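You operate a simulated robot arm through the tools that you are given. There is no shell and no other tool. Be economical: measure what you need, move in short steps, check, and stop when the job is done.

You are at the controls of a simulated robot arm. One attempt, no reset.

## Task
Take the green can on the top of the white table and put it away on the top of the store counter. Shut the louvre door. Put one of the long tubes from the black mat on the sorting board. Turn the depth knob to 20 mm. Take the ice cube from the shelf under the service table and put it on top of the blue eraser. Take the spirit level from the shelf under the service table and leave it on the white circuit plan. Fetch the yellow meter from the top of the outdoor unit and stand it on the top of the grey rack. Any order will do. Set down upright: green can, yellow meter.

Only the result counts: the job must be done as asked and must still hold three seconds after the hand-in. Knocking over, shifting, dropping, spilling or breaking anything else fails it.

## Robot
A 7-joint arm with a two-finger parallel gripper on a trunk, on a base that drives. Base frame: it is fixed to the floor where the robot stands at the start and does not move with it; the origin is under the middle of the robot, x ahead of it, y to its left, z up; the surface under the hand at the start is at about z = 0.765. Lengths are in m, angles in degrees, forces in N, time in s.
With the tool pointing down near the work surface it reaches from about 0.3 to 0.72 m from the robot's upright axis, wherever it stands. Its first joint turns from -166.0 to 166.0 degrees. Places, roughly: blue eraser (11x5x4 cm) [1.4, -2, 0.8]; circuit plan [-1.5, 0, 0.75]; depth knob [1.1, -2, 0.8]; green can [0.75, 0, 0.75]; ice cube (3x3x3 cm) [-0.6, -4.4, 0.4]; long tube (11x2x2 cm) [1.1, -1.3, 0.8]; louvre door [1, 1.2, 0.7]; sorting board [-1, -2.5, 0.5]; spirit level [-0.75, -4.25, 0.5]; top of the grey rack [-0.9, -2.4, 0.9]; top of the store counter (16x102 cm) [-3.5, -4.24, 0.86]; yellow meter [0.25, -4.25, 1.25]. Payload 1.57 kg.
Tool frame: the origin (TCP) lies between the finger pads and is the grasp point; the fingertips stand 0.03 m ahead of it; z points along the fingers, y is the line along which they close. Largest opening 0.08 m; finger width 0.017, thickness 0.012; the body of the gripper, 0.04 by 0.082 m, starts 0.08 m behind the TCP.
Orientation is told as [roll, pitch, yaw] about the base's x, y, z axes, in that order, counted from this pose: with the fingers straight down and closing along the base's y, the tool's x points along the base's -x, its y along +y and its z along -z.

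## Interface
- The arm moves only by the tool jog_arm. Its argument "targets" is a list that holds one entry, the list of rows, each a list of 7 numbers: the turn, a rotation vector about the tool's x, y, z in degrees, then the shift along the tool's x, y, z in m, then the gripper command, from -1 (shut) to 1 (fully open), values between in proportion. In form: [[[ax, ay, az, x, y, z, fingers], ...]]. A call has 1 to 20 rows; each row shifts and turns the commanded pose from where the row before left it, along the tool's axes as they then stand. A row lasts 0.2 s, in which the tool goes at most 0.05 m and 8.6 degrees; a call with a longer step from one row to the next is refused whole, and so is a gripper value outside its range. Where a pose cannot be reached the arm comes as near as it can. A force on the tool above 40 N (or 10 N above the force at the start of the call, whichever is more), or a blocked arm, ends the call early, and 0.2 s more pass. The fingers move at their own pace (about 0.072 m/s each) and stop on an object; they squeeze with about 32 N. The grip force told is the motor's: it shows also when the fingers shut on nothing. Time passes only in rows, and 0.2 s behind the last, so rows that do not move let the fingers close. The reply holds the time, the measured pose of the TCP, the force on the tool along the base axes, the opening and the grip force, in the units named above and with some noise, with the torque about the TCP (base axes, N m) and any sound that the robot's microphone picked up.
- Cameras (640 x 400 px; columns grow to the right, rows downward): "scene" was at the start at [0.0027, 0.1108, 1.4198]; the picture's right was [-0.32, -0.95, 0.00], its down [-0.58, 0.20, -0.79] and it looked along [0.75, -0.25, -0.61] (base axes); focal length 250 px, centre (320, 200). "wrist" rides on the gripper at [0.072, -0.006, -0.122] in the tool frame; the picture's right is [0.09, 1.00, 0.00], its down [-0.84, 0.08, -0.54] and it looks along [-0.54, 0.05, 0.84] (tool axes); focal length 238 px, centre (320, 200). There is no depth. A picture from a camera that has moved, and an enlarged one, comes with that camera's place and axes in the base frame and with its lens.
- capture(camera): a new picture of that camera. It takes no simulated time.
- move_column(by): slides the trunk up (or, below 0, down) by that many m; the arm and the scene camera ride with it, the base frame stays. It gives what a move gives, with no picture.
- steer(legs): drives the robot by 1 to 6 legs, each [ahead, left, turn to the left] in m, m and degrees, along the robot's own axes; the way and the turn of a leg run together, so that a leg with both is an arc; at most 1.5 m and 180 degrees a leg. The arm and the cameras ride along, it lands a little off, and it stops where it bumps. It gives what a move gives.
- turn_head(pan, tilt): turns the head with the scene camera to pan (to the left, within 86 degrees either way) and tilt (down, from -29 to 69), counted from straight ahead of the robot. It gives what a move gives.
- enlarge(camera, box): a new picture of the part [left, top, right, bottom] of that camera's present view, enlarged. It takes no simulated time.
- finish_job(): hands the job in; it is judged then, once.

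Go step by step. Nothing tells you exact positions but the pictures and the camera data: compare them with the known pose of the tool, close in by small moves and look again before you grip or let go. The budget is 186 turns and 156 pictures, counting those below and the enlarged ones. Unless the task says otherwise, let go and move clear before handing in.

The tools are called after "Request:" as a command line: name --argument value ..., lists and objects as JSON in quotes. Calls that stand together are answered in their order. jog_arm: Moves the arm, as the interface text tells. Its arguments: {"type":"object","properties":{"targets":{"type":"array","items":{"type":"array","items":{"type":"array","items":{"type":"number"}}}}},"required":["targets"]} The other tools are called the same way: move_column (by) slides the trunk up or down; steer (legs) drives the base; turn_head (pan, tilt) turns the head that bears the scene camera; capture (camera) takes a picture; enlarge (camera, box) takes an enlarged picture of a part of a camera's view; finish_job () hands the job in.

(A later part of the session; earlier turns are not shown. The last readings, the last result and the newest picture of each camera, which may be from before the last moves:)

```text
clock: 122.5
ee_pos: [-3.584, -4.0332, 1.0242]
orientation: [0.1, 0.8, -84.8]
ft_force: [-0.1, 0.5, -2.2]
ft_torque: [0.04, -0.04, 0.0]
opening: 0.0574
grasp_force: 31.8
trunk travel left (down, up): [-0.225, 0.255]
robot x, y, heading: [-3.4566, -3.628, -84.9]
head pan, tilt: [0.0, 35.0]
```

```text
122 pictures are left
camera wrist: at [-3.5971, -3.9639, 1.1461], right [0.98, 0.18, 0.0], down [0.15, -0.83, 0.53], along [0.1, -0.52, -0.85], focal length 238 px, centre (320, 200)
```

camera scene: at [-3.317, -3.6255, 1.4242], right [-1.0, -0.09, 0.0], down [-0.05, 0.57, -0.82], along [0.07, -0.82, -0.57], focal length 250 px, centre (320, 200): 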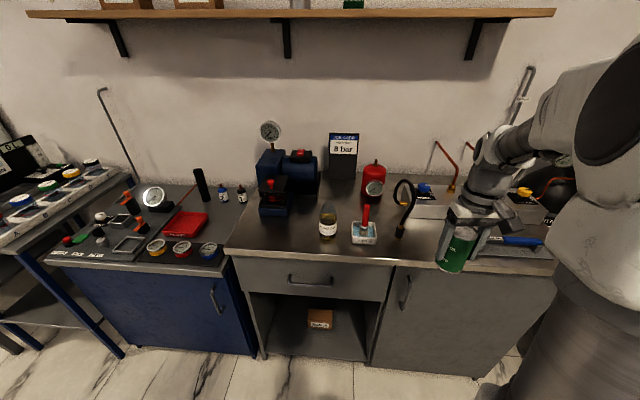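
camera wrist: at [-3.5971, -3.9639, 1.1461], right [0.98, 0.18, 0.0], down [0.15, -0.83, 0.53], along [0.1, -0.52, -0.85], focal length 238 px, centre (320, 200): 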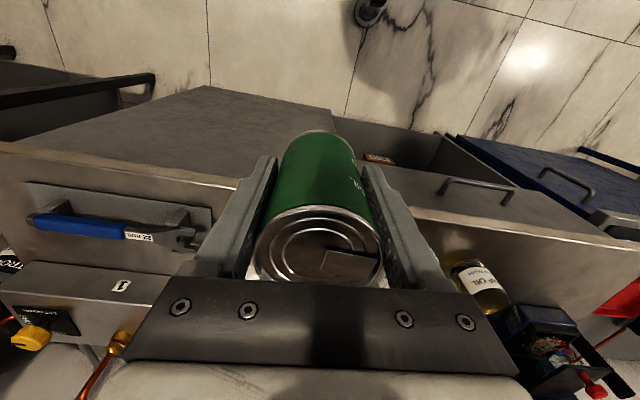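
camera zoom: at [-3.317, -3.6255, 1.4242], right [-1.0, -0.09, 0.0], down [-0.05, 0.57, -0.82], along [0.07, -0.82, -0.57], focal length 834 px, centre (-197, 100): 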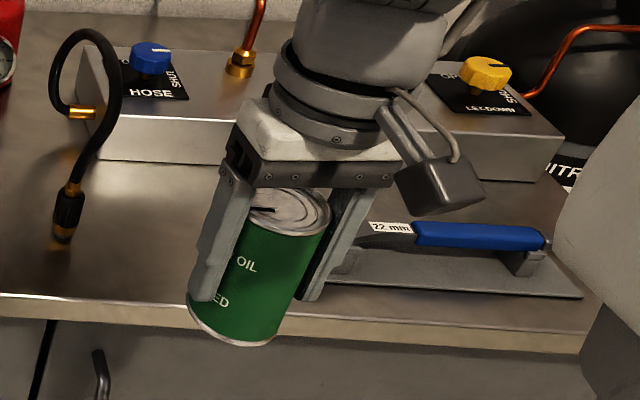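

There's a plate with a spanner from x = -3.715 leftwards and a hose tip at x = -3.52; the free middle is x about -3.62. Moving over (-3.62, -4.215) and down partway.

Request:
jog_arm --targets '[[[0, 0, 0, -0.0445, -0.013, 0, -1], [0, 0, 0, -0.0445, -0.013, 0, -1], [0, 0, 0, -0.0445, -0.013, 0, -1], [0, 0, 0, -0.0445, -0.013, 0, -1], [0, 0, 0, 0, 0, 0.035, -1], [0, 0, 0, 0, 0, 0.035, -1]]]'

Request:
enlarge --camera "scene" --box '[370, 140, 570, 290]'

Request:
capture --camera "wrist"

```text
clock: 124.0
ee_pos: [-3.6188, -4.2141, 0.9533]
orientation: [0.1, 0.8, -84.8]
ft_force: [-0.6, 0.5, -3.3]
ft_torque: [0.01, -0.03, 0.0]
opening: 0.0572
grasp_force: 31.7
trunk travel left (down, up): [-0.225, 0.255]
robot x, y, heading: [-3.4588, -3.6285, -85.1]
head pan, tilt: [0.0, 35.0]
```

```text
2.67 times, centred on (470, 215) of scene
camera zoom: at [-3.317, -3.6256, 1.4242], right [-1.0, -0.09, 0.0], down [-0.05, 0.57, -0.82], along [0.07, -0.82, -0.57], focal length 667 px, centre (-80, 160)
```

zoom: 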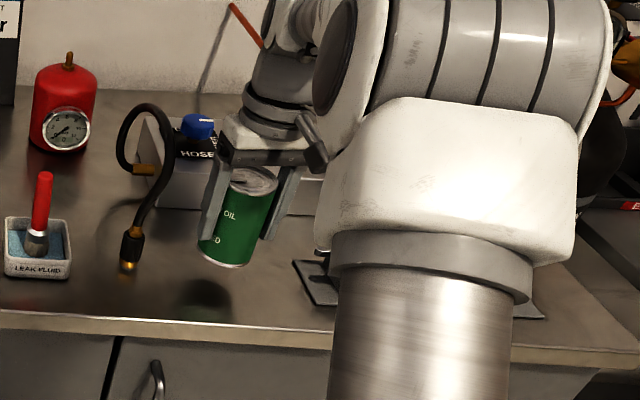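

```text
120 pictures are left
camera wrist: at [-3.6322, -4.1457, 1.0761], right [0.98, 0.18, 0.0], down [0.15, -0.83, 0.53], along [0.1, -0.52, -0.85], focal length 238 px, centre (320, 200)
```

wrist: 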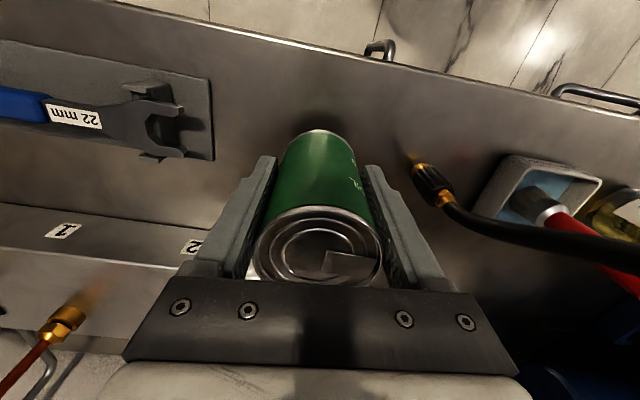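

Good clearance on both sides. Lowering gently until contact.

Request:
jog_arm --targets '[[[0, 0, 0, 0, 0, 0.008, -1], [0, 0, 0, 0, 0, 0.008, -1], [0, 0, 0, 0, 0, 0.008, -1], [0, 0, 0, 0, 0, 0.006, -1], [0, 0, 0, 0, 0, 0.002, -1]]]'

Request:
enlarge --camera "scene" --box '[400, 170, 520, 260]'

```text
clock: 125.2
ee_pos: [-3.6211, -4.2139, 0.9194]
orientation: [0.0, 0.8, -84.9]
ft_force: [-0.6, -0.8, -2.7]
ft_torque: [0.03, 0.0, 0.01]
opening: 0.0569
grasp_force: 31.8
trunk travel left (down, up): [-0.225, 0.255]
robot x, y, heading: [-3.4557, -3.6296, -84.9]
head pan, tilt: [0.0, 35.0]
```

```text
4.44 times, centred on (460, 215) of scene
camera zoom: at [-3.317, -3.6257, 1.4242], right [-1.0, -0.09, 0.0], down [-0.05, 0.57, -0.82], along [0.07, -0.82, -0.57], focal length 1112 px, centre (-302, 133)
```

zoom: 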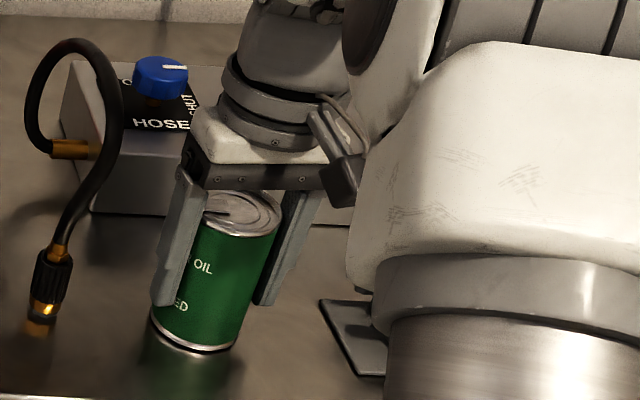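

Close to contact, not touching yet (reflection just below). A few more 2 mm steps.

Request:
jog_arm --targets '[[[0, 0, 0, 0, 0, 0.002, -1], [0, 0, 0, 0, 0, 0.002, -1], [0, 0, 0, 0, 0, 0.002, -1]]]'

```text
clock: 126.0
ee_pos: [-3.6205, -4.2139, 0.918]
orientation: [-0.1, 0.3, -84.8]
ft_force: [1.8, 3.4, 24.0]
ft_torque: [-0.75, -0.29, 0.06]
opening: 0.0569
grasp_force: 32.2
trunk travel left (down, up): [-0.225, 0.255]
robot x, y, heading: [-3.463, -3.6269, -84.9]
head pan, tilt: [0.0, 35.0]
```

Contact at 24 N. Easing off slightly, releasing, and raising.

Request:
jog_arm --targets '[[[0, 0, 0, 0, 0, -0.003, -1], [0, 0, 0, 0, 0, 0, 0.6], [0, 0, 0, 0, 0, 0, 1], [0, 0, 0, 0, 0, 0, 1], [0, 0, 0, 0, 0, -0.02, 1], [0, 0, 0, 0, 0, -0.04, 1], [0, 0, 0, 0, 0, -0.045, 1], [0, 0, 0, 0, 0, -0.045, 1], [0, 0, 0, 0.04, 0, 0, 1], [0, 0, 0, 0.045, 0, 0, 1], [0, 0, 0, 0.045, 0, 0, 1], [0, 0, 0, 0.045, 0, 0, 1]]]'

Request:
capture --camera "scene"

```text
clock: 128.6
ee_pos: [-3.637, -4.0451, 1.0664]
orientation: [0.0, 0.8, -84.9]
ft_force: [0.7, -0.5, 0.1]
ft_torque: [0.02, -0.01, -0.03]
opening: 0.08
grasp_force: 0.1
trunk travel left (down, up): [-0.225, 0.255]
robot x, y, heading: [-3.4561, -3.6299, -84.8]
head pan, tilt: [0.0, 35.0]
```

```text
118 pictures are left
camera scene: at [-3.3169, -3.6257, 1.4241], right [-1.0, -0.09, 0.0], down [-0.05, 0.57, -0.82], along [0.07, -0.82, -0.57], focal length 250 px, centre (320, 200)
```

scene: 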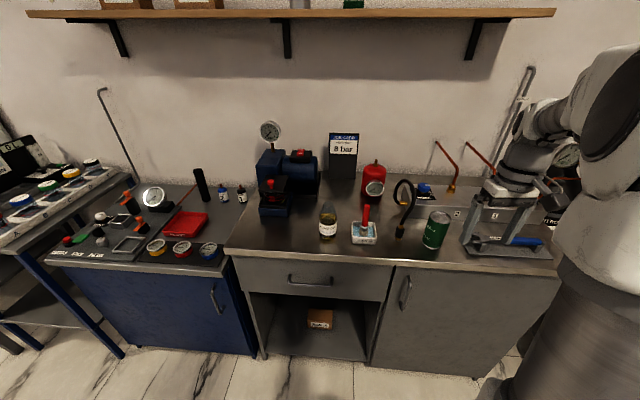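

The can stands upright on the counter. Next the yellow meter: backing off and strafing left along the corridor to the outdoor unit.

Request:
steer --legs '[[-0.25, 0, -5], [0, 1.3, 0], [0, 1.3, 0], [0, 0.9, 0]]'

Request:
turn_head --pan 0 --tilt 25

Request:
capture --camera "scene"

```text
clock: 156.5
ee_pos: [-0.1813, -3.702, 1.066]
orientation: [0.1, 0.9, -87.3]
ft_force: [0.7, -0.1, -0.2]
ft_torque: [0.01, 0.0, -0.02]
opening: 0.0799
grasp_force: 0.0
trunk travel left (down, up): [-0.225, 0.255]
robot x, y, heading: [0.0188, -3.2893, -87.6]
head pan, tilt: [0.0, 35.0]
```

```text
clock: 157.2
ee_pos: [-0.1812, -3.7022, 1.0662]
orientation: [0.1, 0.9, -87.3]
ft_force: [-0.5, 0.0, -0.4]
ft_torque: [0.03, 0.0, 0.04]
opening: 0.0803
grasp_force: 0.1
trunk travel left (down, up): [-0.225, 0.255]
robot x, y, heading: [0.016, -3.2944, -87.5]
head pan, tilt: [0.0, 25.0]
```

```text
117 pictures are left
camera scene: at [0.1574, -3.301, 1.4399], right [-1.0, -0.04, 0.0], down [-0.02, 0.42, -0.91], along [0.04, -0.91, -0.42], focal length 250 px, centre (320, 200)
```

scene: 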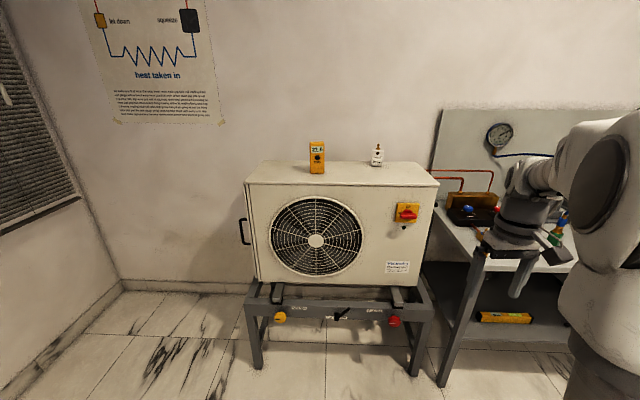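

The meter stands on the unit near (0.2, -4.3). Driving nearer and raising the trunk to see it with the wrist camera.

Request:
move_column --by 0.25

Request:
steer --legs '[[0.3, 0.1, -2.4]]'

Request:
jog_arm --targets '[[[0, 0, 0, 0, 0.04, -0.02, 1], [0, 0, 0, 0, 0.04, -0.02, 1], [0, 0, 0, 0, 0.04, -0.02, 1], [0, 0, 0, 0, 0.04, 0, 1], [0, 0, 0, 0, 0.04, 0, 1], [0, 0, 0, 0, 0.04, 0, 1]]]'

Request:
capture --camera "wrist"

Request:
capture --camera "scene"

```text
clock: 159.8
ee_pos: [-0.1817, -3.702, 1.3163]
orientation: [0.1, 0.8, -87.3]
ft_force: [-0.7, 0.7, -0.8]
ft_torque: [-0.02, -0.01, -0.03]
opening: 0.0803
grasp_force: 0.1
trunk travel left (down, up): [-0.475, 0.005]
robot x, y, heading: [0.0149, -3.2928, -87.7]
head pan, tilt: [0.0, 25.0]
```

```text
clock: 162.3
ee_pos: [-0.0933, -3.9917, 1.3174]
orientation: [0.0, 0.7, -89.7]
ft_force: [-0.2, 0.3, 0.6]
ft_torque: [0.02, 0.04, 0.0]
opening: 0.0798
grasp_force: 0.1
trunk travel left (down, up): [-0.475, 0.005]
robot x, y, heading: [0.123, -3.592, -89.8]
head pan, tilt: [0.0, 25.0]
```

```text
clock: 163.7
ee_pos: [0.1497, -3.9921, 1.3795]
orientation: [0.2, 0.8, -89.7]
ft_force: [0.1, 0.5, 0.2]
ft_torque: [0.02, -0.02, 0.03]
opening: 0.0802
grasp_force: 0.0
trunk travel left (down, up): [-0.475, 0.005]
robot x, y, heading: [0.1202, -3.5923, -90.0]
head pan, tilt: [0.0, 25.0]
```

```text
116 pictures are left
camera wrist: at [0.1428, -3.9224, 1.5018], right [1.0, 0.1, 0.0], down [0.08, -0.84, 0.53], along [0.05, -0.53, -0.85], focal length 238 px, centre (320, 200)
```

wrist: 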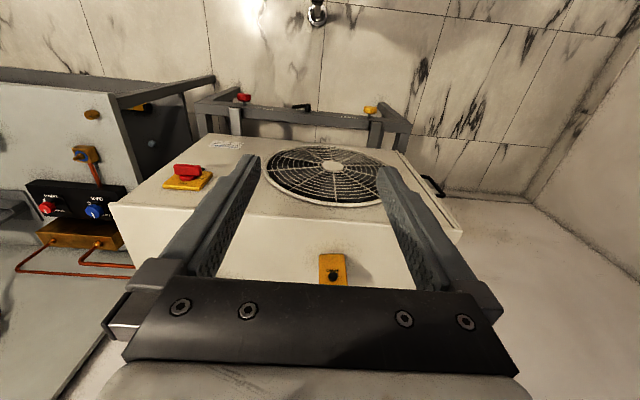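

```text
115 pictures are left
camera scene: at [0.2614, -3.6051, 1.6899], right [-1.0, 0.0, 0.0], down [0.0, 0.42, -0.91], along [0.0, -0.91, -0.42], focal length 250 px, centre (320, 200)
```

scene: 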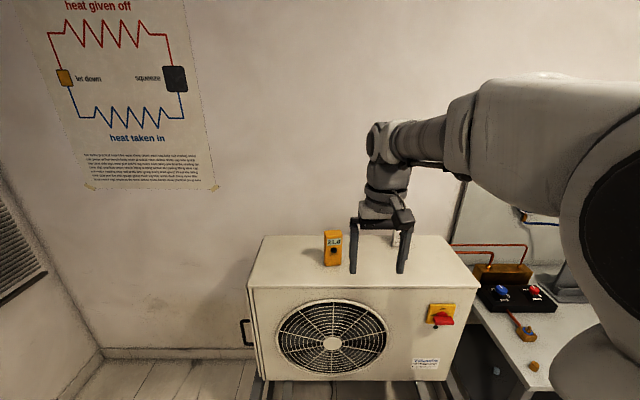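

Meter: base z about 1.09, top 1.24, at (0.214, -4.35). Driving 12 cm closer and centring the hand over it.

Request:
steer --legs '[[0.12, 0, 0]]'

Request:
jog_arm --targets '[[[0, 0, 0, -0.045, 0.02, 0, 1], [0, 0, 0, -0.045, 0.02, 0, 1], [0, 0, 0, -0.045, 0.02, 0, 1]]]'

Request:
capture --camera "wrist"

Request:
capture --camera "scene"

```text
clock: 165.2
ee_pos: [0.1506, -4.118, 1.378]
orientation: [0.0, 0.8, -89.6]
ft_force: [0.7, 0.5, 0.5]
ft_torque: [0.02, 0.0, 0.0]
opening: 0.08
grasp_force: 0.1
trunk travel left (down, up): [-0.475, 0.005]
robot x, y, heading: [0.1197, -3.7138, -89.7]
head pan, tilt: [0.0, 25.0]
```

```text
clock: 166.0
ee_pos: [0.2109, -4.2516, 1.3781]
orientation: [0.1, 0.9, -89.6]
ft_force: [-0.4, 0.1, 0.1]
ft_torque: [0.01, 0.02, 0.0]
opening: 0.0799
grasp_force: 0.0
trunk travel left (down, up): [-0.475, 0.005]
robot x, y, heading: [0.1191, -3.7147, -89.8]
head pan, tilt: [0.0, 25.0]
```

```text
114 pictures are left
camera wrist: at [0.2031, -4.1815, 1.5007], right [1.0, 0.1, 0.0], down [0.08, -0.84, 0.53], along [0.05, -0.53, -0.85], focal length 238 px, centre (320, 200)
```

wrist: 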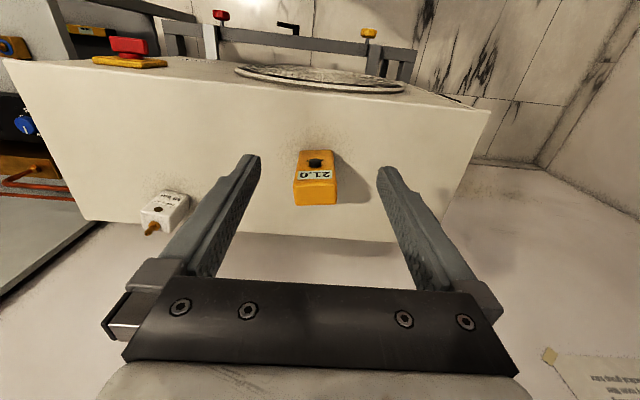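

```text
113 pictures are left
camera scene: at [0.2616, -3.7302, 1.6899], right [-1.0, 0.0, 0.0], down [0.0, 0.42, -0.91], along [0.0, -0.91, -0.42], focal length 250 px, centre (320, 200)
```

scene: 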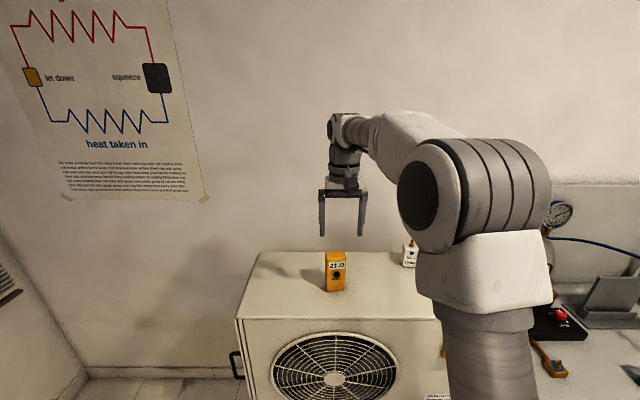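

Meter centre about (0.212, -4.35). Moving above and descending to just over it for a check.

Request:
jog_arm --targets '[[[0, 0, 0, -0.049, 0, 0, 1], [0, 0, 0, -0.048, 0, 0, 1], [0, 0, 0, 0, 0, 0.045, 1], [0, 0, 0, 0, 0, 0.045, 1]]]'

Request:
capture --camera "wrist"

Request:
enlarge --camera "scene" --box '[260, 180, 420, 310]'

```text
clock: 167.0
ee_pos: [0.2117, -4.3481, 1.2883]
orientation: [0.1, 0.7, -89.6]
ft_force: [-0.8, 0.5, 0.2]
ft_torque: [-0.04, -0.04, -0.01]
opening: 0.0799
grasp_force: 0.2
trunk travel left (down, up): [-0.475, 0.005]
robot x, y, heading: [0.1207, -3.718, -90.0]
head pan, tilt: [0.0, 25.0]
```

```text
112 pictures are left
camera wrist: at [0.2047, -4.2773, 1.4103], right [1.0, 0.1, 0.0], down [0.08, -0.84, 0.53], along [0.05, -0.53, -0.85], focal length 238 px, centre (320, 200)
```

wrist: 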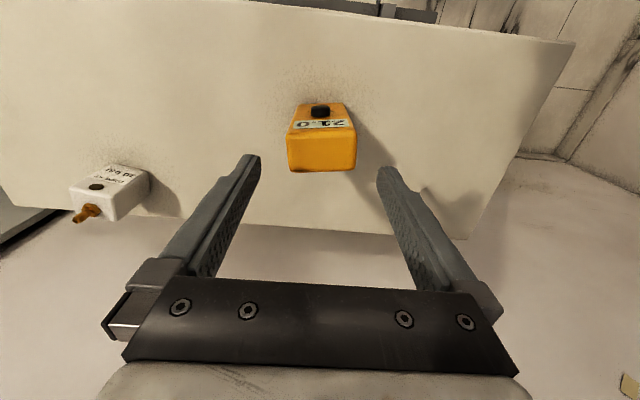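

```text
3.08 times, centred on (340, 245) of scene
camera zoom: at [0.2614, -3.7295, 1.6899], right [-1.0, 0.0, 0.0], down [0.0, 0.42, -0.91], along [0.0, -0.91, -0.42], focal length 770 px, centre (258, 62)
```

zoom: 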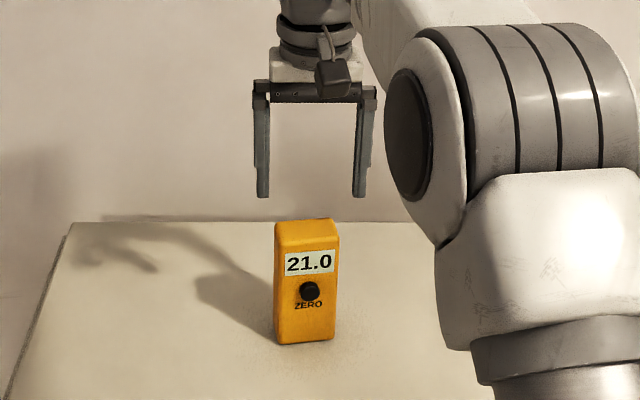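

Aligned. Descending to grip at z about 1.17.

Request:
jog_arm --targets '[[[0, 0, 0, 0, 0, 0.04, 1], [0, 0, 0, 0, 0, 0.04, 1], [0, 0, 0, 0, 0, 0.036, 1], [0, 0, 0, 0, 0, 0, -1], [0, 0, 0, 0, 0, 0, -1], [0, 0, 0, 0, 0, 0, -1]]]'

Request:
enlarge --camera "scene" --box '[260, 180, 420, 310]'

```text
clock: 168.4
ee_pos: [0.215, -4.3466, 1.1711]
orientation: [0.1, 0.8, -89.6]
ft_force: [0.3, -0.1, 0.2]
ft_torque: [-0.03, 0.01, -0.03]
opening: 0.0642
grasp_force: 31.9
trunk travel left (down, up): [-0.475, 0.005]
robot x, y, heading: [0.1231, -3.7159, -89.6]
head pan, tilt: [0.0, 25.0]
```

```text
3.08 times, centred on (340, 245) of scene
camera zoom: at [0.2613, -3.7295, 1.6899], right [-1.0, 0.0, 0.0], down [0.0, 0.42, -0.91], along [0.0, -0.91, -0.42], focal length 770 px, centre (258, 62)
```

zoom: 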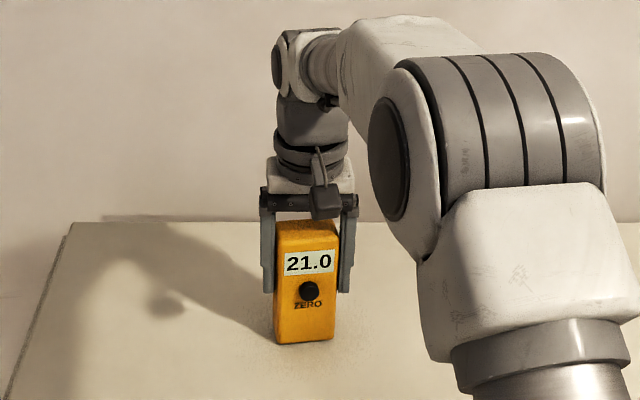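

Gripped at 6.4 cm. Lifting, drawing in, then backing away and turning to look at the rack.

Request:
jog_arm --targets '[[[0, 0, 0, 0, 0, -0.02, -1], [0, 0, 0, 0, 0, -0.045, -1], [0, 0, 0, 0, 0, -0.045, -1], [0, 0, 0, 0.045, 0, 0, -1], [0, 0, 0, 0.045, 0, 0, -1], [0, 0, 0, 0.045, 0, 0, -1], [0, 0, 0, 0.045, 0, 0, -1], [0, 0, 0, 0.045, 0, 0, -1]]]'

Request:
steer --legs '[[-0.45, 0, 0], [0, 0, -90]]'

Request:
turn_head --pan -40 --tilt 30

Request:
capture --camera "scene"

```text
clock: 170.2
ee_pos: [0.2105, -4.1186, 1.2815]
orientation: [0.1, 0.7, -89.6]
ft_force: [0.4, -0.1, -1.9]
ft_torque: [-0.01, -0.02, 0.01]
opening: 0.0638
grasp_force: 31.9
trunk travel left (down, up): [-0.475, 0.005]
robot x, y, heading: [0.1223, -3.7144, -89.8]
head pan, tilt: [0.0, 25.0]
```

```text
clock: 178.8
ee_pos: [-0.2843, -3.349, 1.2805]
orientation: [0.2, 0.7, -179.2]
ft_force: [0.4, -0.1, -1.1]
ft_torque: [0.0, -0.03, -0.02]
opening: 0.0635
grasp_force: 32.2
trunk travel left (down, up): [-0.475, 0.005]
robot x, y, heading: [0.1222, -3.2547, -179.0]
head pan, tilt: [0.0, 25.0]
```

```text
clock: 179.9
ee_pos: [-0.2832, -3.3487, 1.2808]
orientation: [0.0, 0.8, -179.0]
ft_force: [1.1, 0.6, -0.8]
ft_torque: [-0.02, 0.02, 0.03]
opening: 0.0632
grasp_force: 31.8
trunk travel left (down, up): [-0.475, 0.005]
robot x, y, heading: [0.12, -3.2542, -179.2]
head pan, tilt: [-40.0, 30.0]
```

```text
109 pictures are left
camera scene: at [0.1321, -3.3381, 1.682], right [0.63, 0.77, 0.0], down [0.39, -0.32, -0.87], along [-0.67, 0.55, -0.5], focal length 250 px, centre (320, 200)
```

scene: 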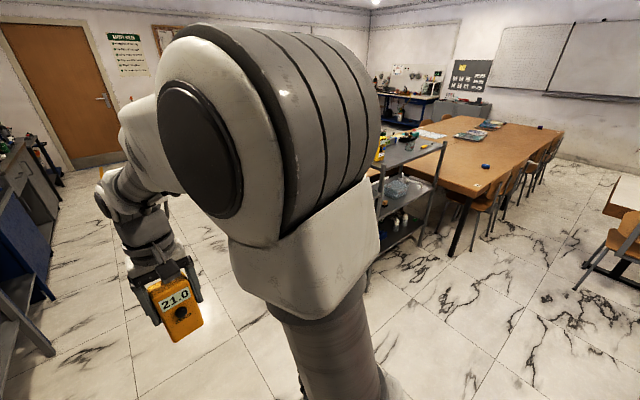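

The rack spans about x -1.13..-0.75, y -2.73..-2.07. I'll strafe right to y = -2.4 in the aisle, facing it.

Request:
steer --legs '[[0, -0.85, 0]]'

Request:
turn_head --pan 0 --tilt 38

Request:
capture --camera "scene"

```text
clock: 186.7
ee_pos: [-0.2945, -2.488, 1.2805]
orientation: [0.1, 0.8, -178.8]
ft_force: [0.1, 0.2, 0.1]
ft_torque: [-0.03, -0.02, -0.01]
opening: 0.063
grasp_force: 32.6
trunk travel left (down, up): [-0.475, 0.005]
robot x, y, heading: [0.1061, -2.3948, -179.3]
head pan, tilt: [-40.0, 30.0]
```

```text
clock: 187.8
ee_pos: [-0.2947, -2.4893, 1.281]
orientation: [0.1, 0.8, -178.8]
ft_force: [-0.8, 0.0, 0.3]
ft_torque: [-0.03, 0.0, 0.01]
opening: 0.0631
grasp_force: 31.3
trunk travel left (down, up): [-0.475, 0.005]
robot x, y, heading: [0.103, -2.3912, -178.8]
head pan, tilt: [0.0, 38.0]
```

```text
108 pictures are left
camera scene: at [0.1037, -2.5341, 1.6696], right [-0.02, 1.0, 0.0], down [0.62, 0.01, -0.79], along [-0.79, -0.01, -0.62], focal length 250 px, centre (320, 200)
```

scene: 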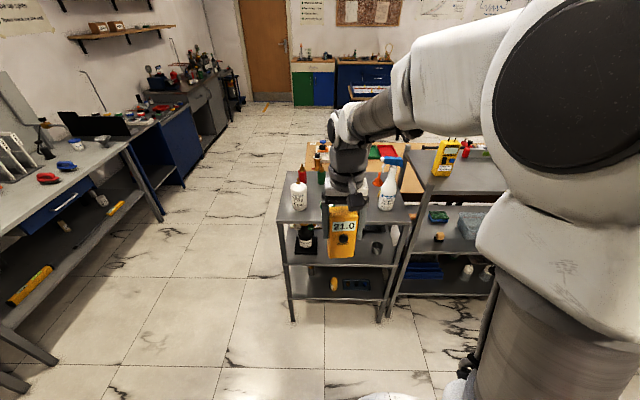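

The grey rack top (z about 0.9) spans y -2.70..-2.15, x -1.04..-0.71, with bottles on it. Moving closer to view it with the wrist camera.

Request:
steer --legs '[[0.35, 0, 0]]'

Request:
capture --camera "scene"

Request:
capture --camera "wrist"

```text
clock: 190.7
ee_pos: [-0.648, -2.4914, 1.2797]
orientation: [0.2, 0.7, -179.2]
ft_force: [0.2, 0.0, -1.0]
ft_torque: [0.05, -0.02, -0.01]
opening: 0.0631
grasp_force: 32.1
trunk travel left (down, up): [-0.475, 0.005]
robot x, y, heading: [-0.2433, -2.4005, -179.3]
head pan, tilt: [0.0, 38.0]
```

```text
107 pictures are left
camera scene: at [-0.2488, -2.5391, 1.6696], right [-0.01, 1.0, 0.0], down [0.62, 0.01, -0.79], along [-0.79, -0.01, -0.62], focal length 250 px, centre (320, 200)
```

scene: 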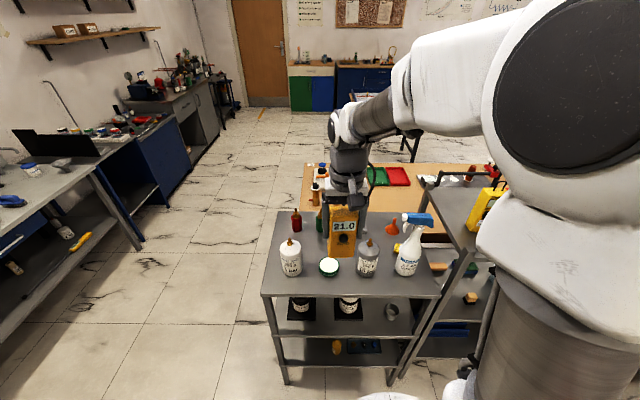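

```text
106 pictures are left
camera wrist: at [-0.5776, -2.484, 1.4032], right [0.11, -0.99, 0.0], down [-0.84, -0.09, 0.53], along [-0.53, -0.06, -0.85], focal length 238 px, centre (320, 200)
```

wrist: 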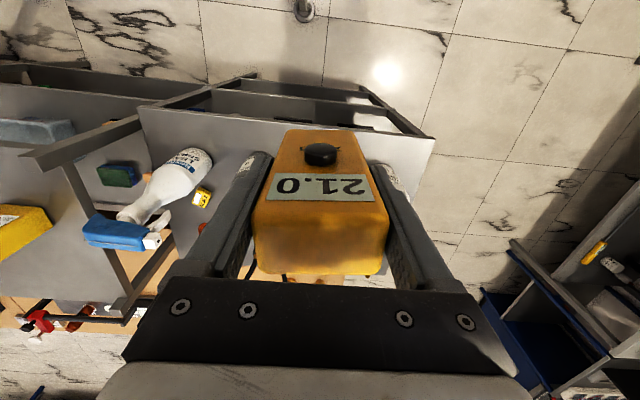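

Request:
enlarge --camera "scene" --box '[250, 180, 450, 310]'

```text
3.08 times, centred on (350, 245) of scene
camera zoom: at [-0.2488, -2.5391, 1.6696], right [-0.01, 1.0, 0.0], down [0.62, 0.01, -0.79], along [-0.79, -0.01, -0.62], focal length 770 px, centre (228, 62)
```

zoom: 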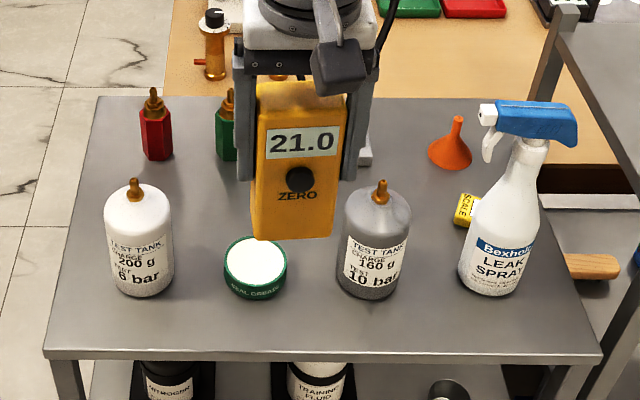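

Free spot: behind the short grease pot, between the two tanks — about (-0.905, -2.51). Moving over it at height and looking again.

Request:
jog_arm --targets '[[[0, 0, 0, -0.045, 0.004, 0, -1], [0, 0, 0, -0.045, 0.004, 0, -1], [0, 0, 0, -0.045, 0.004, 0, -1], [0, 0, 0, -0.045, 0.004, 0, -1], [0, 0, 0, -0.045, 0, 0, -1], [0, 0, 0, -0.03, 0, 0, -1]]]'

Request:
capture --camera "wrist"

Request:
enlarge --camera "scene" --box '[250, 130, 450, 310]'

```text
clock: 192.1
ee_pos: [-0.9039, -2.5081, 1.2746]
orientation: [0.2, 1.1, -179.2]
ft_force: [0.5, 0.9, -0.2]
ft_torque: [0.01, 0.01, 0.01]
opening: 0.0627
grasp_force: 31.7
trunk travel left (down, up): [-0.475, 0.005]
robot x, y, heading: [-0.2456, -2.3991, -179.5]
head pan, tilt: [0.0, 38.0]
```

```text
104 pictures are left
camera wrist: at [-0.8345, -2.5009, 1.3972], right [0.11, -0.99, 0.0], down [-0.84, -0.09, 0.53], along [-0.52, -0.06, -0.85], focal length 238 px, centre (320, 200)
```

wrist: 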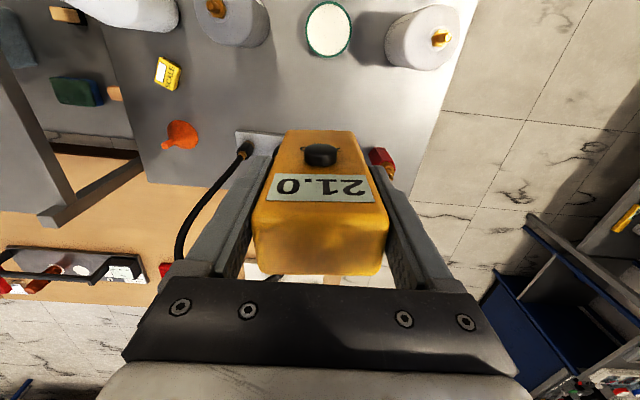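

```text
2.22 times, centred on (350, 220) of scene
camera zoom: at [-0.2493, -2.5392, 1.6696], right [-0.01, 1.0, 0.0], down [0.62, 0.01, -0.79], along [-0.79, -0.01, -0.62], focal length 556 px, centre (253, 156)
```

zoom: 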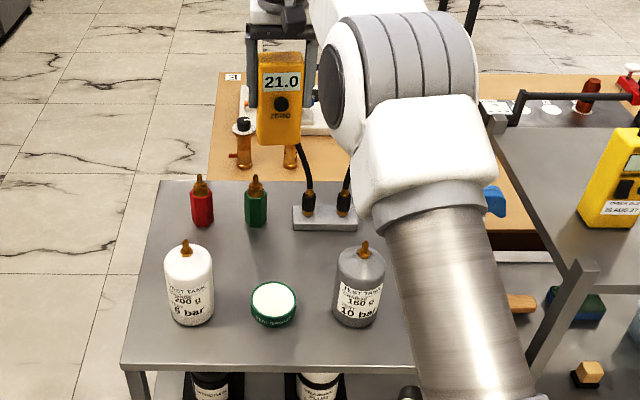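

There's a probe holder with a cable behind; I'll bias to (-0.885, -2.53) and lower partway, then check.

Request:
jog_arm --targets '[[[0, 0, 0, 0.02, 0.02, 0, -1], [0, 0, 0, 0, 0, 0.045, -1], [0, 0, 0, 0, 0, 0.045, -1], [0, 0, 0, 0, 0, 0.045, -1]]]'

Request:
capture --camera "wrist"

Request:
enlarge --camera "scene" --box '[250, 130, 450, 310]'

```text
clock: 193.1
ee_pos: [-0.883, -2.5315, 1.1434]
orientation: [0.0, 0.9, -179.1]
ft_force: [-0.8, 0.1, -1.3]
ft_torque: [0.04, -0.01, -0.02]
opening: 0.0628
grasp_force: 32.8
trunk travel left (down, up): [-0.475, 0.005]
robot x, y, heading: [-0.2483, -2.3988, -179.2]
head pan, tilt: [0.0, 38.0]
```

```text
102 pictures are left
camera wrist: at [-0.8125, -2.5239, 1.2653], right [0.11, -0.99, 0.0], down [-0.84, -0.09, 0.53], along [-0.53, -0.06, -0.85], focal length 238 px, centre (320, 200)
```

wrist: 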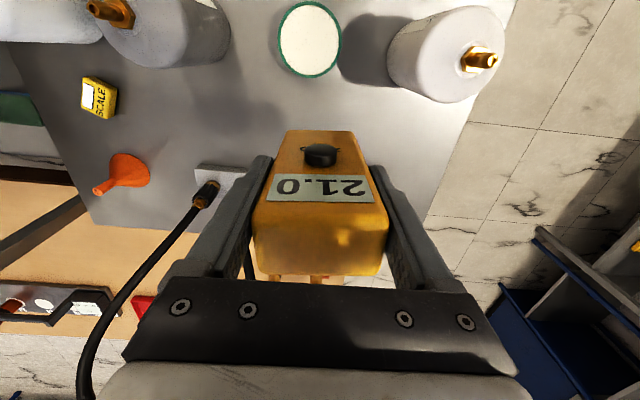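

```text
2.22 times, centred on (350, 220) of scene
camera zoom: at [-0.2489, -2.5393, 1.6696], right [-0.01, 1.0, 0.0], down [0.62, 0.01, -0.79], along [-0.79, -0.01, -0.62], focal length 556 px, centre (253, 156)
```

zoom: 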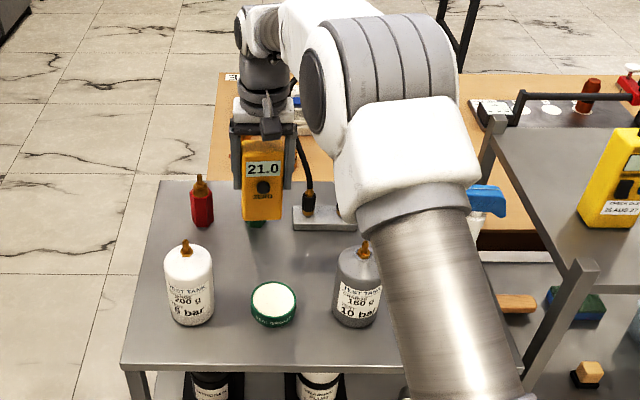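

Clearance looks fine. Lowering further to just above the surface.

Request:
jog_arm --targets '[[[0, 0, 0, 0, 0, 0.04, -1], [0, 0, 0, 0, 0, 0.04, -1], [0, 0, 0, 0, 0, 0.03, -1]]]'

Request:
enlarge --camera "scene" --box '[270, 150, 410, 290]'

Request:
capture --camera "wrist"

```text
clock: 193.9
ee_pos: [-0.8799, -2.5309, 1.0302]
orientation: [0.0, 0.8, -179.1]
ft_force: [0.2, 0.0, -1.9]
ft_torque: [0.02, -0.01, 0.0]
opening: 0.0627
grasp_force: 31.7
trunk travel left (down, up): [-0.475, 0.005]
robot x, y, heading: [-0.2472, -2.3982, -179.3]
head pan, tilt: [0.0, 38.0]
```

```text
2.86 times, centred on (340, 220) of scene
camera zoom: at [-0.2488, -2.5392, 1.6696], right [-0.01, 1.0, 0.0], down [0.62, 0.01, -0.79], along [-0.79, -0.01, -0.62], focal length 715 px, centre (263, 143)
```

zoom: 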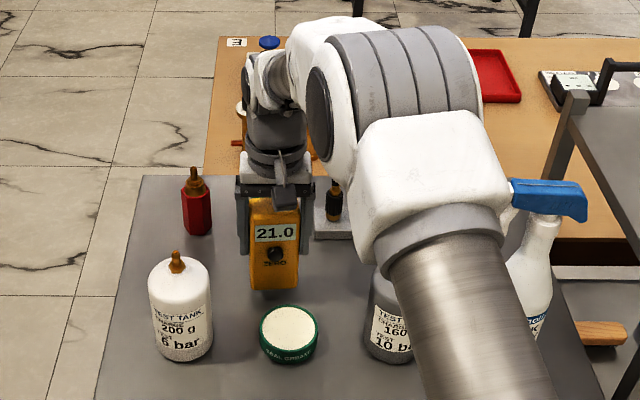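

```text
99 pictures are left
camera wrist: at [-0.8095, -2.5229, 1.153], right [0.11, -0.99, 0.0], down [-0.84, -0.09, 0.53], along [-0.53, -0.06, -0.85], focal length 238 px, centre (320, 200)
```

wrist: 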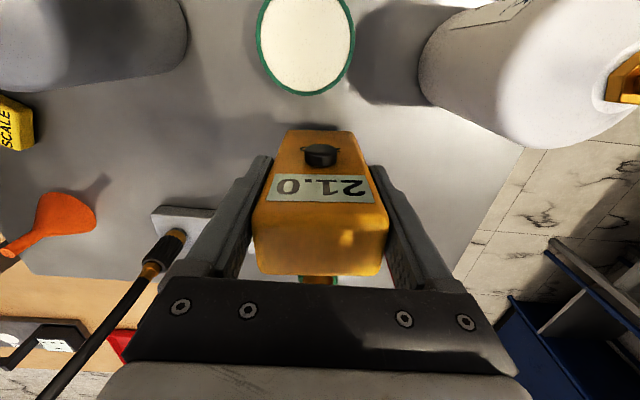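

Clear of the pot and the tanks. Slow descent to contact.

Request:
jog_arm --targets '[[[0, 0, 0, 0, 0, 0.01, -1], [0, 0, 0, 0, 0, 0.01, -1], [0, 0, 0, 0, 0, 0.008, -1], [0, 0, 0, 0, 0, 0.004, -1], [0, 0, 0, 0, 0, 0.004, -1], [0, 0, 0, 0, 0, 0.003, -1], [0, 0, 0, 0, 0, 0.003, -1]]]'

Request:
enlarge --camera "scene" --box '[290, 170, 380, 260]'

```text
clock: 195.5
ee_pos: [-0.8774, -2.5313, 0.9927]
orientation: [0.1, 0.6, -179.0]
ft_force: [1.9, 1.5, 27.2]
ft_torque: [0.57, 0.07, 0.03]
opening: 0.0615
grasp_force: 32.6
trunk travel left (down, up): [-0.475, 0.005]
robot x, y, heading: [-0.2456, -2.3991, -179.4]
head pan, tilt: [0.0, 38.0]
```

```text
4.44 times, centred on (335, 215) of scene
camera zoom: at [-0.2457, -2.5385, 1.6697], right [-0.01, 1.0, 0.0], down [0.61, 0.01, -0.79], along [-0.79, -0.01, -0.61], focal length 1112 px, centre (253, 133)
```

zoom: 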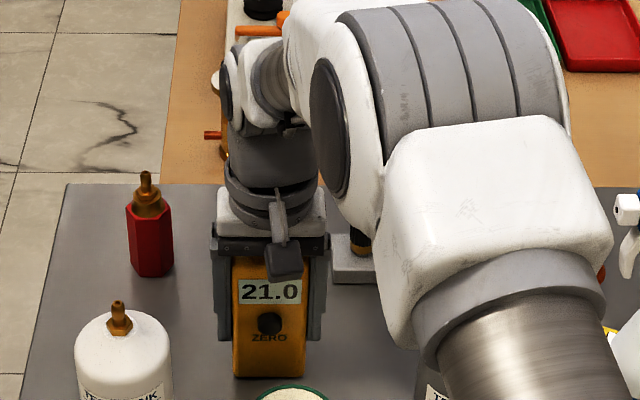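

In contact. Easing off, releasing, and rising straight up.

Request:
jog_arm --targets '[[[0, 0, 0, 0, 0, -0.003, -1], [0, 0, 0, 0, 0, 0, 0.8], [0, 0, 0, 0, 0, 0, 1], [0, 0, 0, 0, 0, 0, 1], [0, 0, 0, 0, 0, -0.02, 1], [0, 0, 0, 0, 0, -0.04, 1], [0, 0, 0, 0, 0, -0.045, 1], [0, 0, 0, 0, 0, -0.045, 1], [0, 0, 0, 0, 0, -0.045, 1], [0, 0, 0, 0, 0, -0.045, 1], [0, 0, 0, 0.045, 0, -0.02, 1], [0, 0, 0, 0.045, 0, 0, 1], [0, 0, 0, 0.045, 0, 0, 1], [0, 0, 0, 0.045, 0, 0, 1], [0, 0, 0, 0.045, 0, 0, 1]]]'

Request:
enlarge --camera "scene" --box '[250, 130, 450, 310]'

```text
clock: 198.7
ee_pos: [-0.6579, -2.5252, 1.2575]
orientation: [0.1, 0.8, -179.1]
ft_force: [0.7, 0.0, -0.1]
ft_torque: [0.01, -0.03, 0.03]
opening: 0.0801
grasp_force: 0.1
trunk travel left (down, up): [-0.475, 0.005]
robot x, y, heading: [-0.2426, -2.3989, -179.3]
head pan, tilt: [0.0, 38.0]
```

```text
2.22 times, centred on (350, 220) of scene
camera zoom: at [-0.2479, -2.539, 1.6696], right [-0.01, 1.0, 0.0], down [0.62, 0.01, -0.79], along [-0.79, -0.01, -0.62], focal length 556 px, centre (253, 156)
```

zoom: 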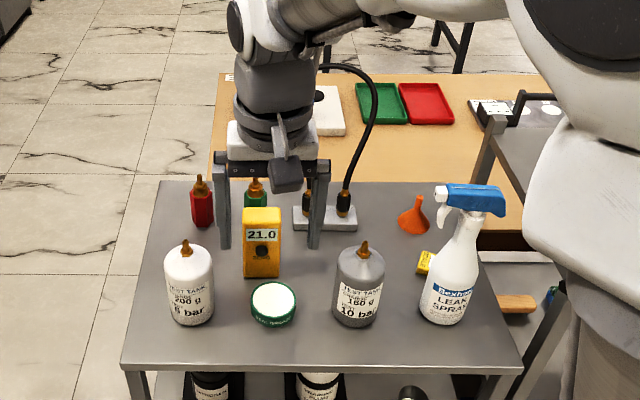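

The meter stands on the rack. Next the ice cube under the service table: driving round to face it.

Request:
steer --legs '[[-0.35, 0, 0], [0, 0.85, 0], [0, 0, 90], [0, -0.75, 0]]'

Request:
move_column --by -0.47

Request:
turn_head --pan 0 --tilt 35

Request:
capture --camera "scene"

Request:
capture --camera "wrist"

```text
clock: 218.9
ee_pos: [-0.5489, -3.6879, 1.2576]
orientation: [0.1, 0.9, -88.5]
ft_force: [-0.3, -0.6, 0.3]
ft_torque: [-0.02, -0.03, 0.04]
opening: 0.0799
grasp_force: 0.0
trunk travel left (down, up): [-0.475, 0.005]
robot x, y, heading: [-0.6785, -3.2731, -88.7]
head pan, tilt: [0.0, 38.0]
```

```text
refused: -0.47 is not a number from -0.4 to 0.4
```

```text
clock: 219.5
ee_pos: [-0.5484, -3.6876, 1.2579]
orientation: [-0.1, 0.8, -88.6]
ft_force: [0.4, -0.6, -0.1]
ft_torque: [0.03, 0.02, 0.03]
opening: 0.0798
grasp_force: 0.0
trunk travel left (down, up): [-0.475, 0.005]
robot x, y, heading: [-0.6801, -3.2731, -89.0]
head pan, tilt: [0.0, 35.0]
```

```text
96 pictures are left
camera scene: at [-0.5378, -3.2815, 1.6741], right [-1.0, -0.02, 0.0], down [-0.01, 0.57, -0.82], along [0.02, -0.82, -0.57], focal length 250 px, centre (320, 200)
```

scene: 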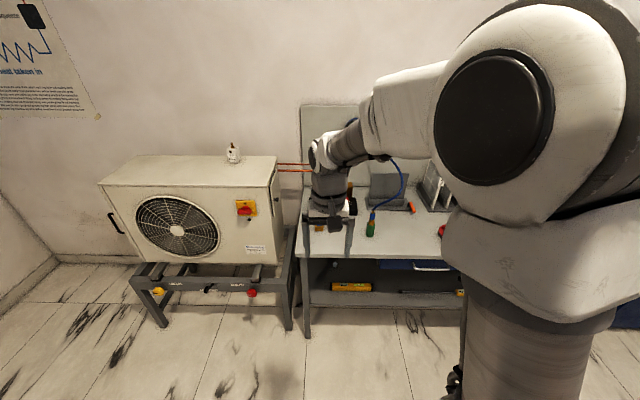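

```text
95 pictures are left
camera wrist: at [-0.5562, -3.6175, 1.38], right [0.99, 0.12, 0.0], down [0.1, -0.84, 0.53], along [0.06, -0.53, -0.85], focal length 238 px, centre (320, 200)
```

wrist: 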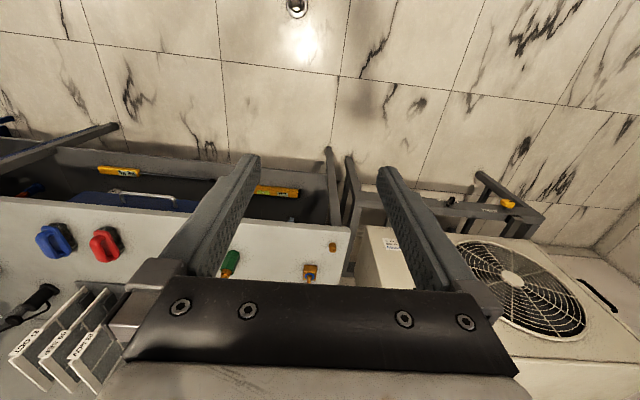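

Lowering the trunk to see under the table top.

Request:
move_column --by -0.4

Request:
turn_head --pan 10 --tilt 35

Request:
capture --camera "scene"

Request:
capture --camera "wrist"

```text
clock: 223.4
ee_pos: [-0.5475, -3.6882, 0.8583]
orientation: [0.1, 0.7, -88.6]
ft_force: [0.3, 0.3, 0.2]
ft_torque: [-0.01, -0.02, -0.01]
opening: 0.0797
grasp_force: 0.1
trunk travel left (down, up): [-0.075, 0.405]
robot x, y, heading: [-0.6745, -3.2731, -88.7]
head pan, tilt: [0.0, 35.0]
```

```text
clock: 224.1
ee_pos: [-0.5465, -3.6873, 0.8582]
orientation: [0.1, 0.9, -88.6]
ft_force: [0.2, 0.0, -0.5]
ft_torque: [-0.02, 0.01, 0.0]
opening: 0.0801
grasp_force: 0.0
trunk travel left (down, up): [-0.075, 0.405]
robot x, y, heading: [-0.6787, -3.2739, -88.7]
head pan, tilt: [10.0, 35.0]
```

```text
94 pictures are left
camera scene: at [-0.5226, -3.2798, 1.2742], right [-0.98, -0.19, 0.0], down [-0.11, 0.56, -0.82], along [0.16, -0.8, -0.57], focal length 250 px, centre (320, 200)
```

scene: 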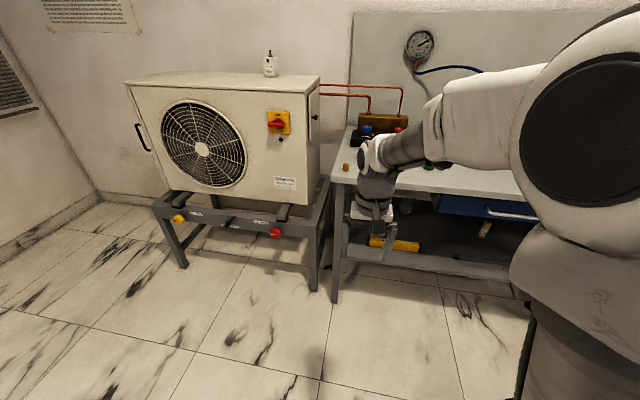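

```text
93 pictures are left
camera wrist: at [-0.5563, -3.6175, 0.9801], right [0.99, 0.12, 0.0], down [0.1, -0.84, 0.53], along [0.06, -0.53, -0.85], focal length 238 px, centre (320, 200)
```

wrist: 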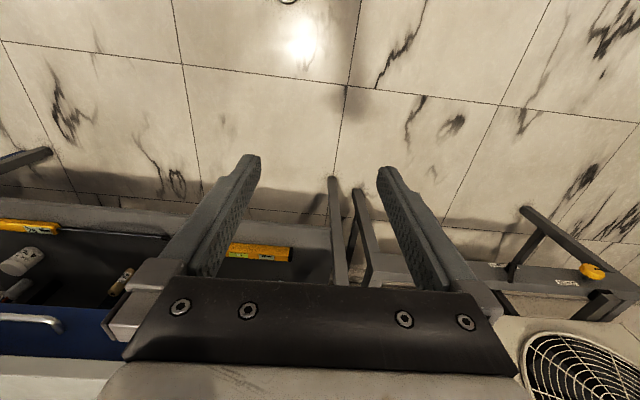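

I'll tilt the tool forward 40° and lower it so the wrist camera looks under the table top.

Request:
jog_arm --targets '[[[0, -8, 0, 0, 0, 0, 1], [0, -8, 0, 0, 0, 0, 1], [0, -8, 0, 0, 0, 0, 1], [0, -8, 0, 0, 0, 0, 1], [0, -8, 0, 0, 0, 0, 1], [0, 0, 0, 0.026, -0.02, 0.031, 1], [0, 0, 0, 0.026, -0.02, 0.031, 1], [0, 0, 0, 0.026, -0.02, 0.031, 1], [0, 0, 0, 0.026, -0.02, 0.031, 1]]]'

Request:
capture --camera "wrist"

```text
clock: 226.1
ee_pos: [-0.6209, -3.6971, 0.694]
orientation: [0.2, -39.2, -88.7]
ft_force: [0.1, 0.4, 0.0]
ft_torque: [0.02, 0.03, -0.01]
opening: 0.08
grasp_force: 0.1
out of reach, approached as far as the arm can: row 8, 9
trunk travel left (down, up): [-0.075, 0.405]
robot x, y, heading: [-0.6758, -3.2738, -88.6]
head pan, tilt: [10.0, 35.0]
```

```text
92 pictures are left
camera wrist: at [-0.6324, -3.5645, 0.7422], right [0.99, 0.1, -0.06], down [0.08, -0.3, 0.95], along [0.07, -0.95, -0.31], focal length 238 px, centre (320, 200)
```

wrist: 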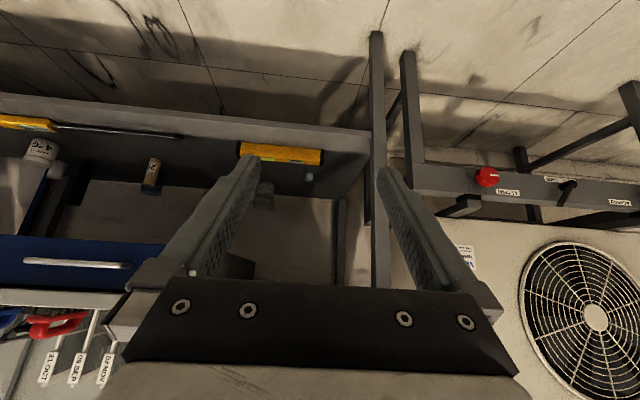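

The ice cube seems to be the bluish bit at (310,177), the level at (280,153). Enlarging.

Request:
enlarge --camera "wrist" --box '[180, 100, 400, 240]'

Request:
enlarge --camera "wrist" --box '[0, 90, 220, 230]'

```text
2.86 times, centred on (290, 170) of wrist
camera zoom: at [-0.6324, -3.5645, 0.7422], right [0.99, 0.1, -0.06], down [0.08, -0.3, 0.95], along [0.07, -0.95, -0.31], focal length 681 px, centre (406, 286)
```

zoom: 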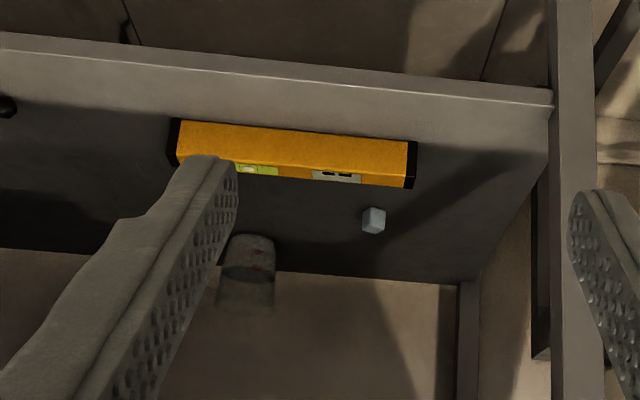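

```text
2.86 times, centred on (110, 160) of wrist
camera zoom: at [-0.6324, -3.5645, 0.7422], right [0.99, 0.1, -0.06], down [0.08, -0.3, 0.95], along [0.07, -0.95, -0.31], focal length 681 px, centre (920, 314)
```

zoom: 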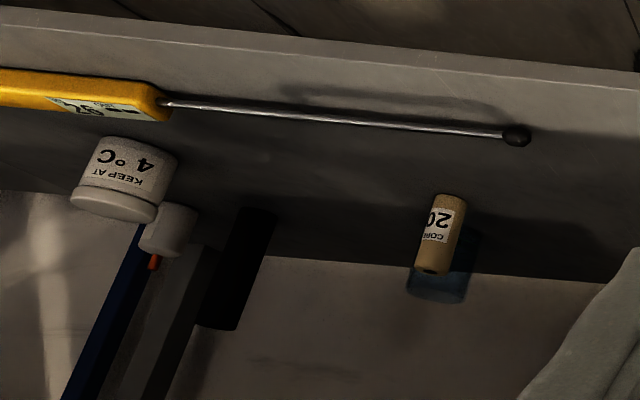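

The level (25 cm, centre about (-0.71, -4.23), z about 0.4) lies in front of the ice cube (-0.62, -4.40), so I'll take the level first. Lowering the trunk fully and moving closer.

Request:
move_column --by -0.07

Request:
steer --legs '[[0.28, 0, 0]]'

Request:
capture --camera "wrist"

Request:
capture --camera "scene"

```text
clock: 227.2
ee_pos: [-0.6225, -3.6964, 0.6231]
orientation: [0.2, -39.1, -88.7]
ft_force: [-0.5, 0.1, -0.7]
ft_torque: [-0.01, -0.02, -0.01]
opening: 0.0801
grasp_force: 0.1
trunk travel left (down, up): [-0.005, 0.475]
robot x, y, heading: [-0.6765, -3.2777, -88.8]
head pan, tilt: [10.0, 35.0]
```

```text
clock: 229.6
ee_pos: [-0.6174, -3.9803, 0.6235]
orientation: [0.1, -39.1, -88.9]
ft_force: [0.1, 0.2, -0.3]
ft_torque: [0.0, -0.02, 0.0]
opening: 0.0801
grasp_force: 0.0
trunk travel left (down, up): [-0.005, 0.475]
robot x, y, heading: [-0.6759, -3.5599, -89.0]
head pan, tilt: [10.0, 35.0]
```

```text
89 pictures are left
camera wrist: at [-0.6285, -3.8487, 0.6724], right [0.99, 0.09, -0.06], down [0.08, -0.31, 0.95], along [0.07, -0.95, -0.31], focal length 238 px, centre (320, 200)
```

wrist: 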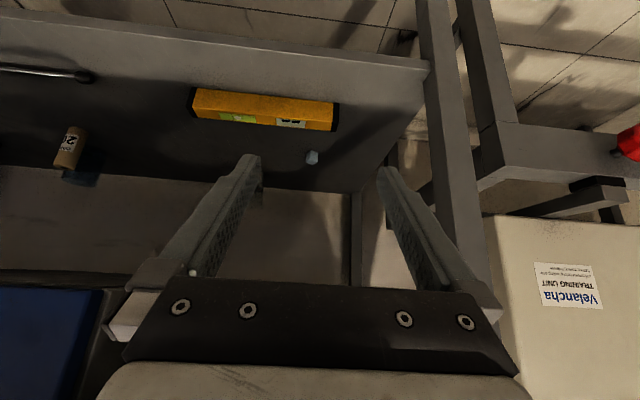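

```text
88 pictures are left
camera scene: at [-0.5173, -3.5642, 1.2042], right [-0.98, -0.19, 0.0], down [-0.11, 0.56, -0.82], along [0.16, -0.8, -0.57], focal length 250 px, centre (320, 200)
```

scene: 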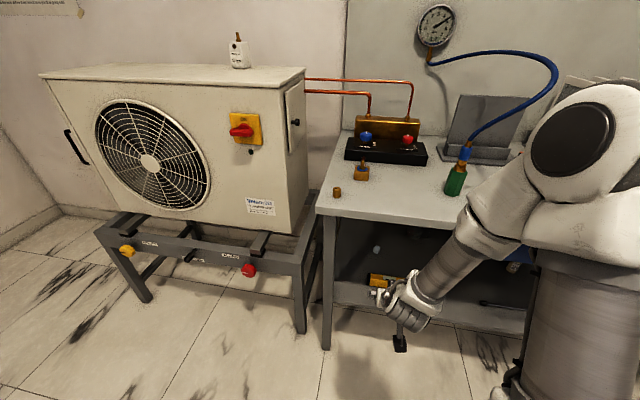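

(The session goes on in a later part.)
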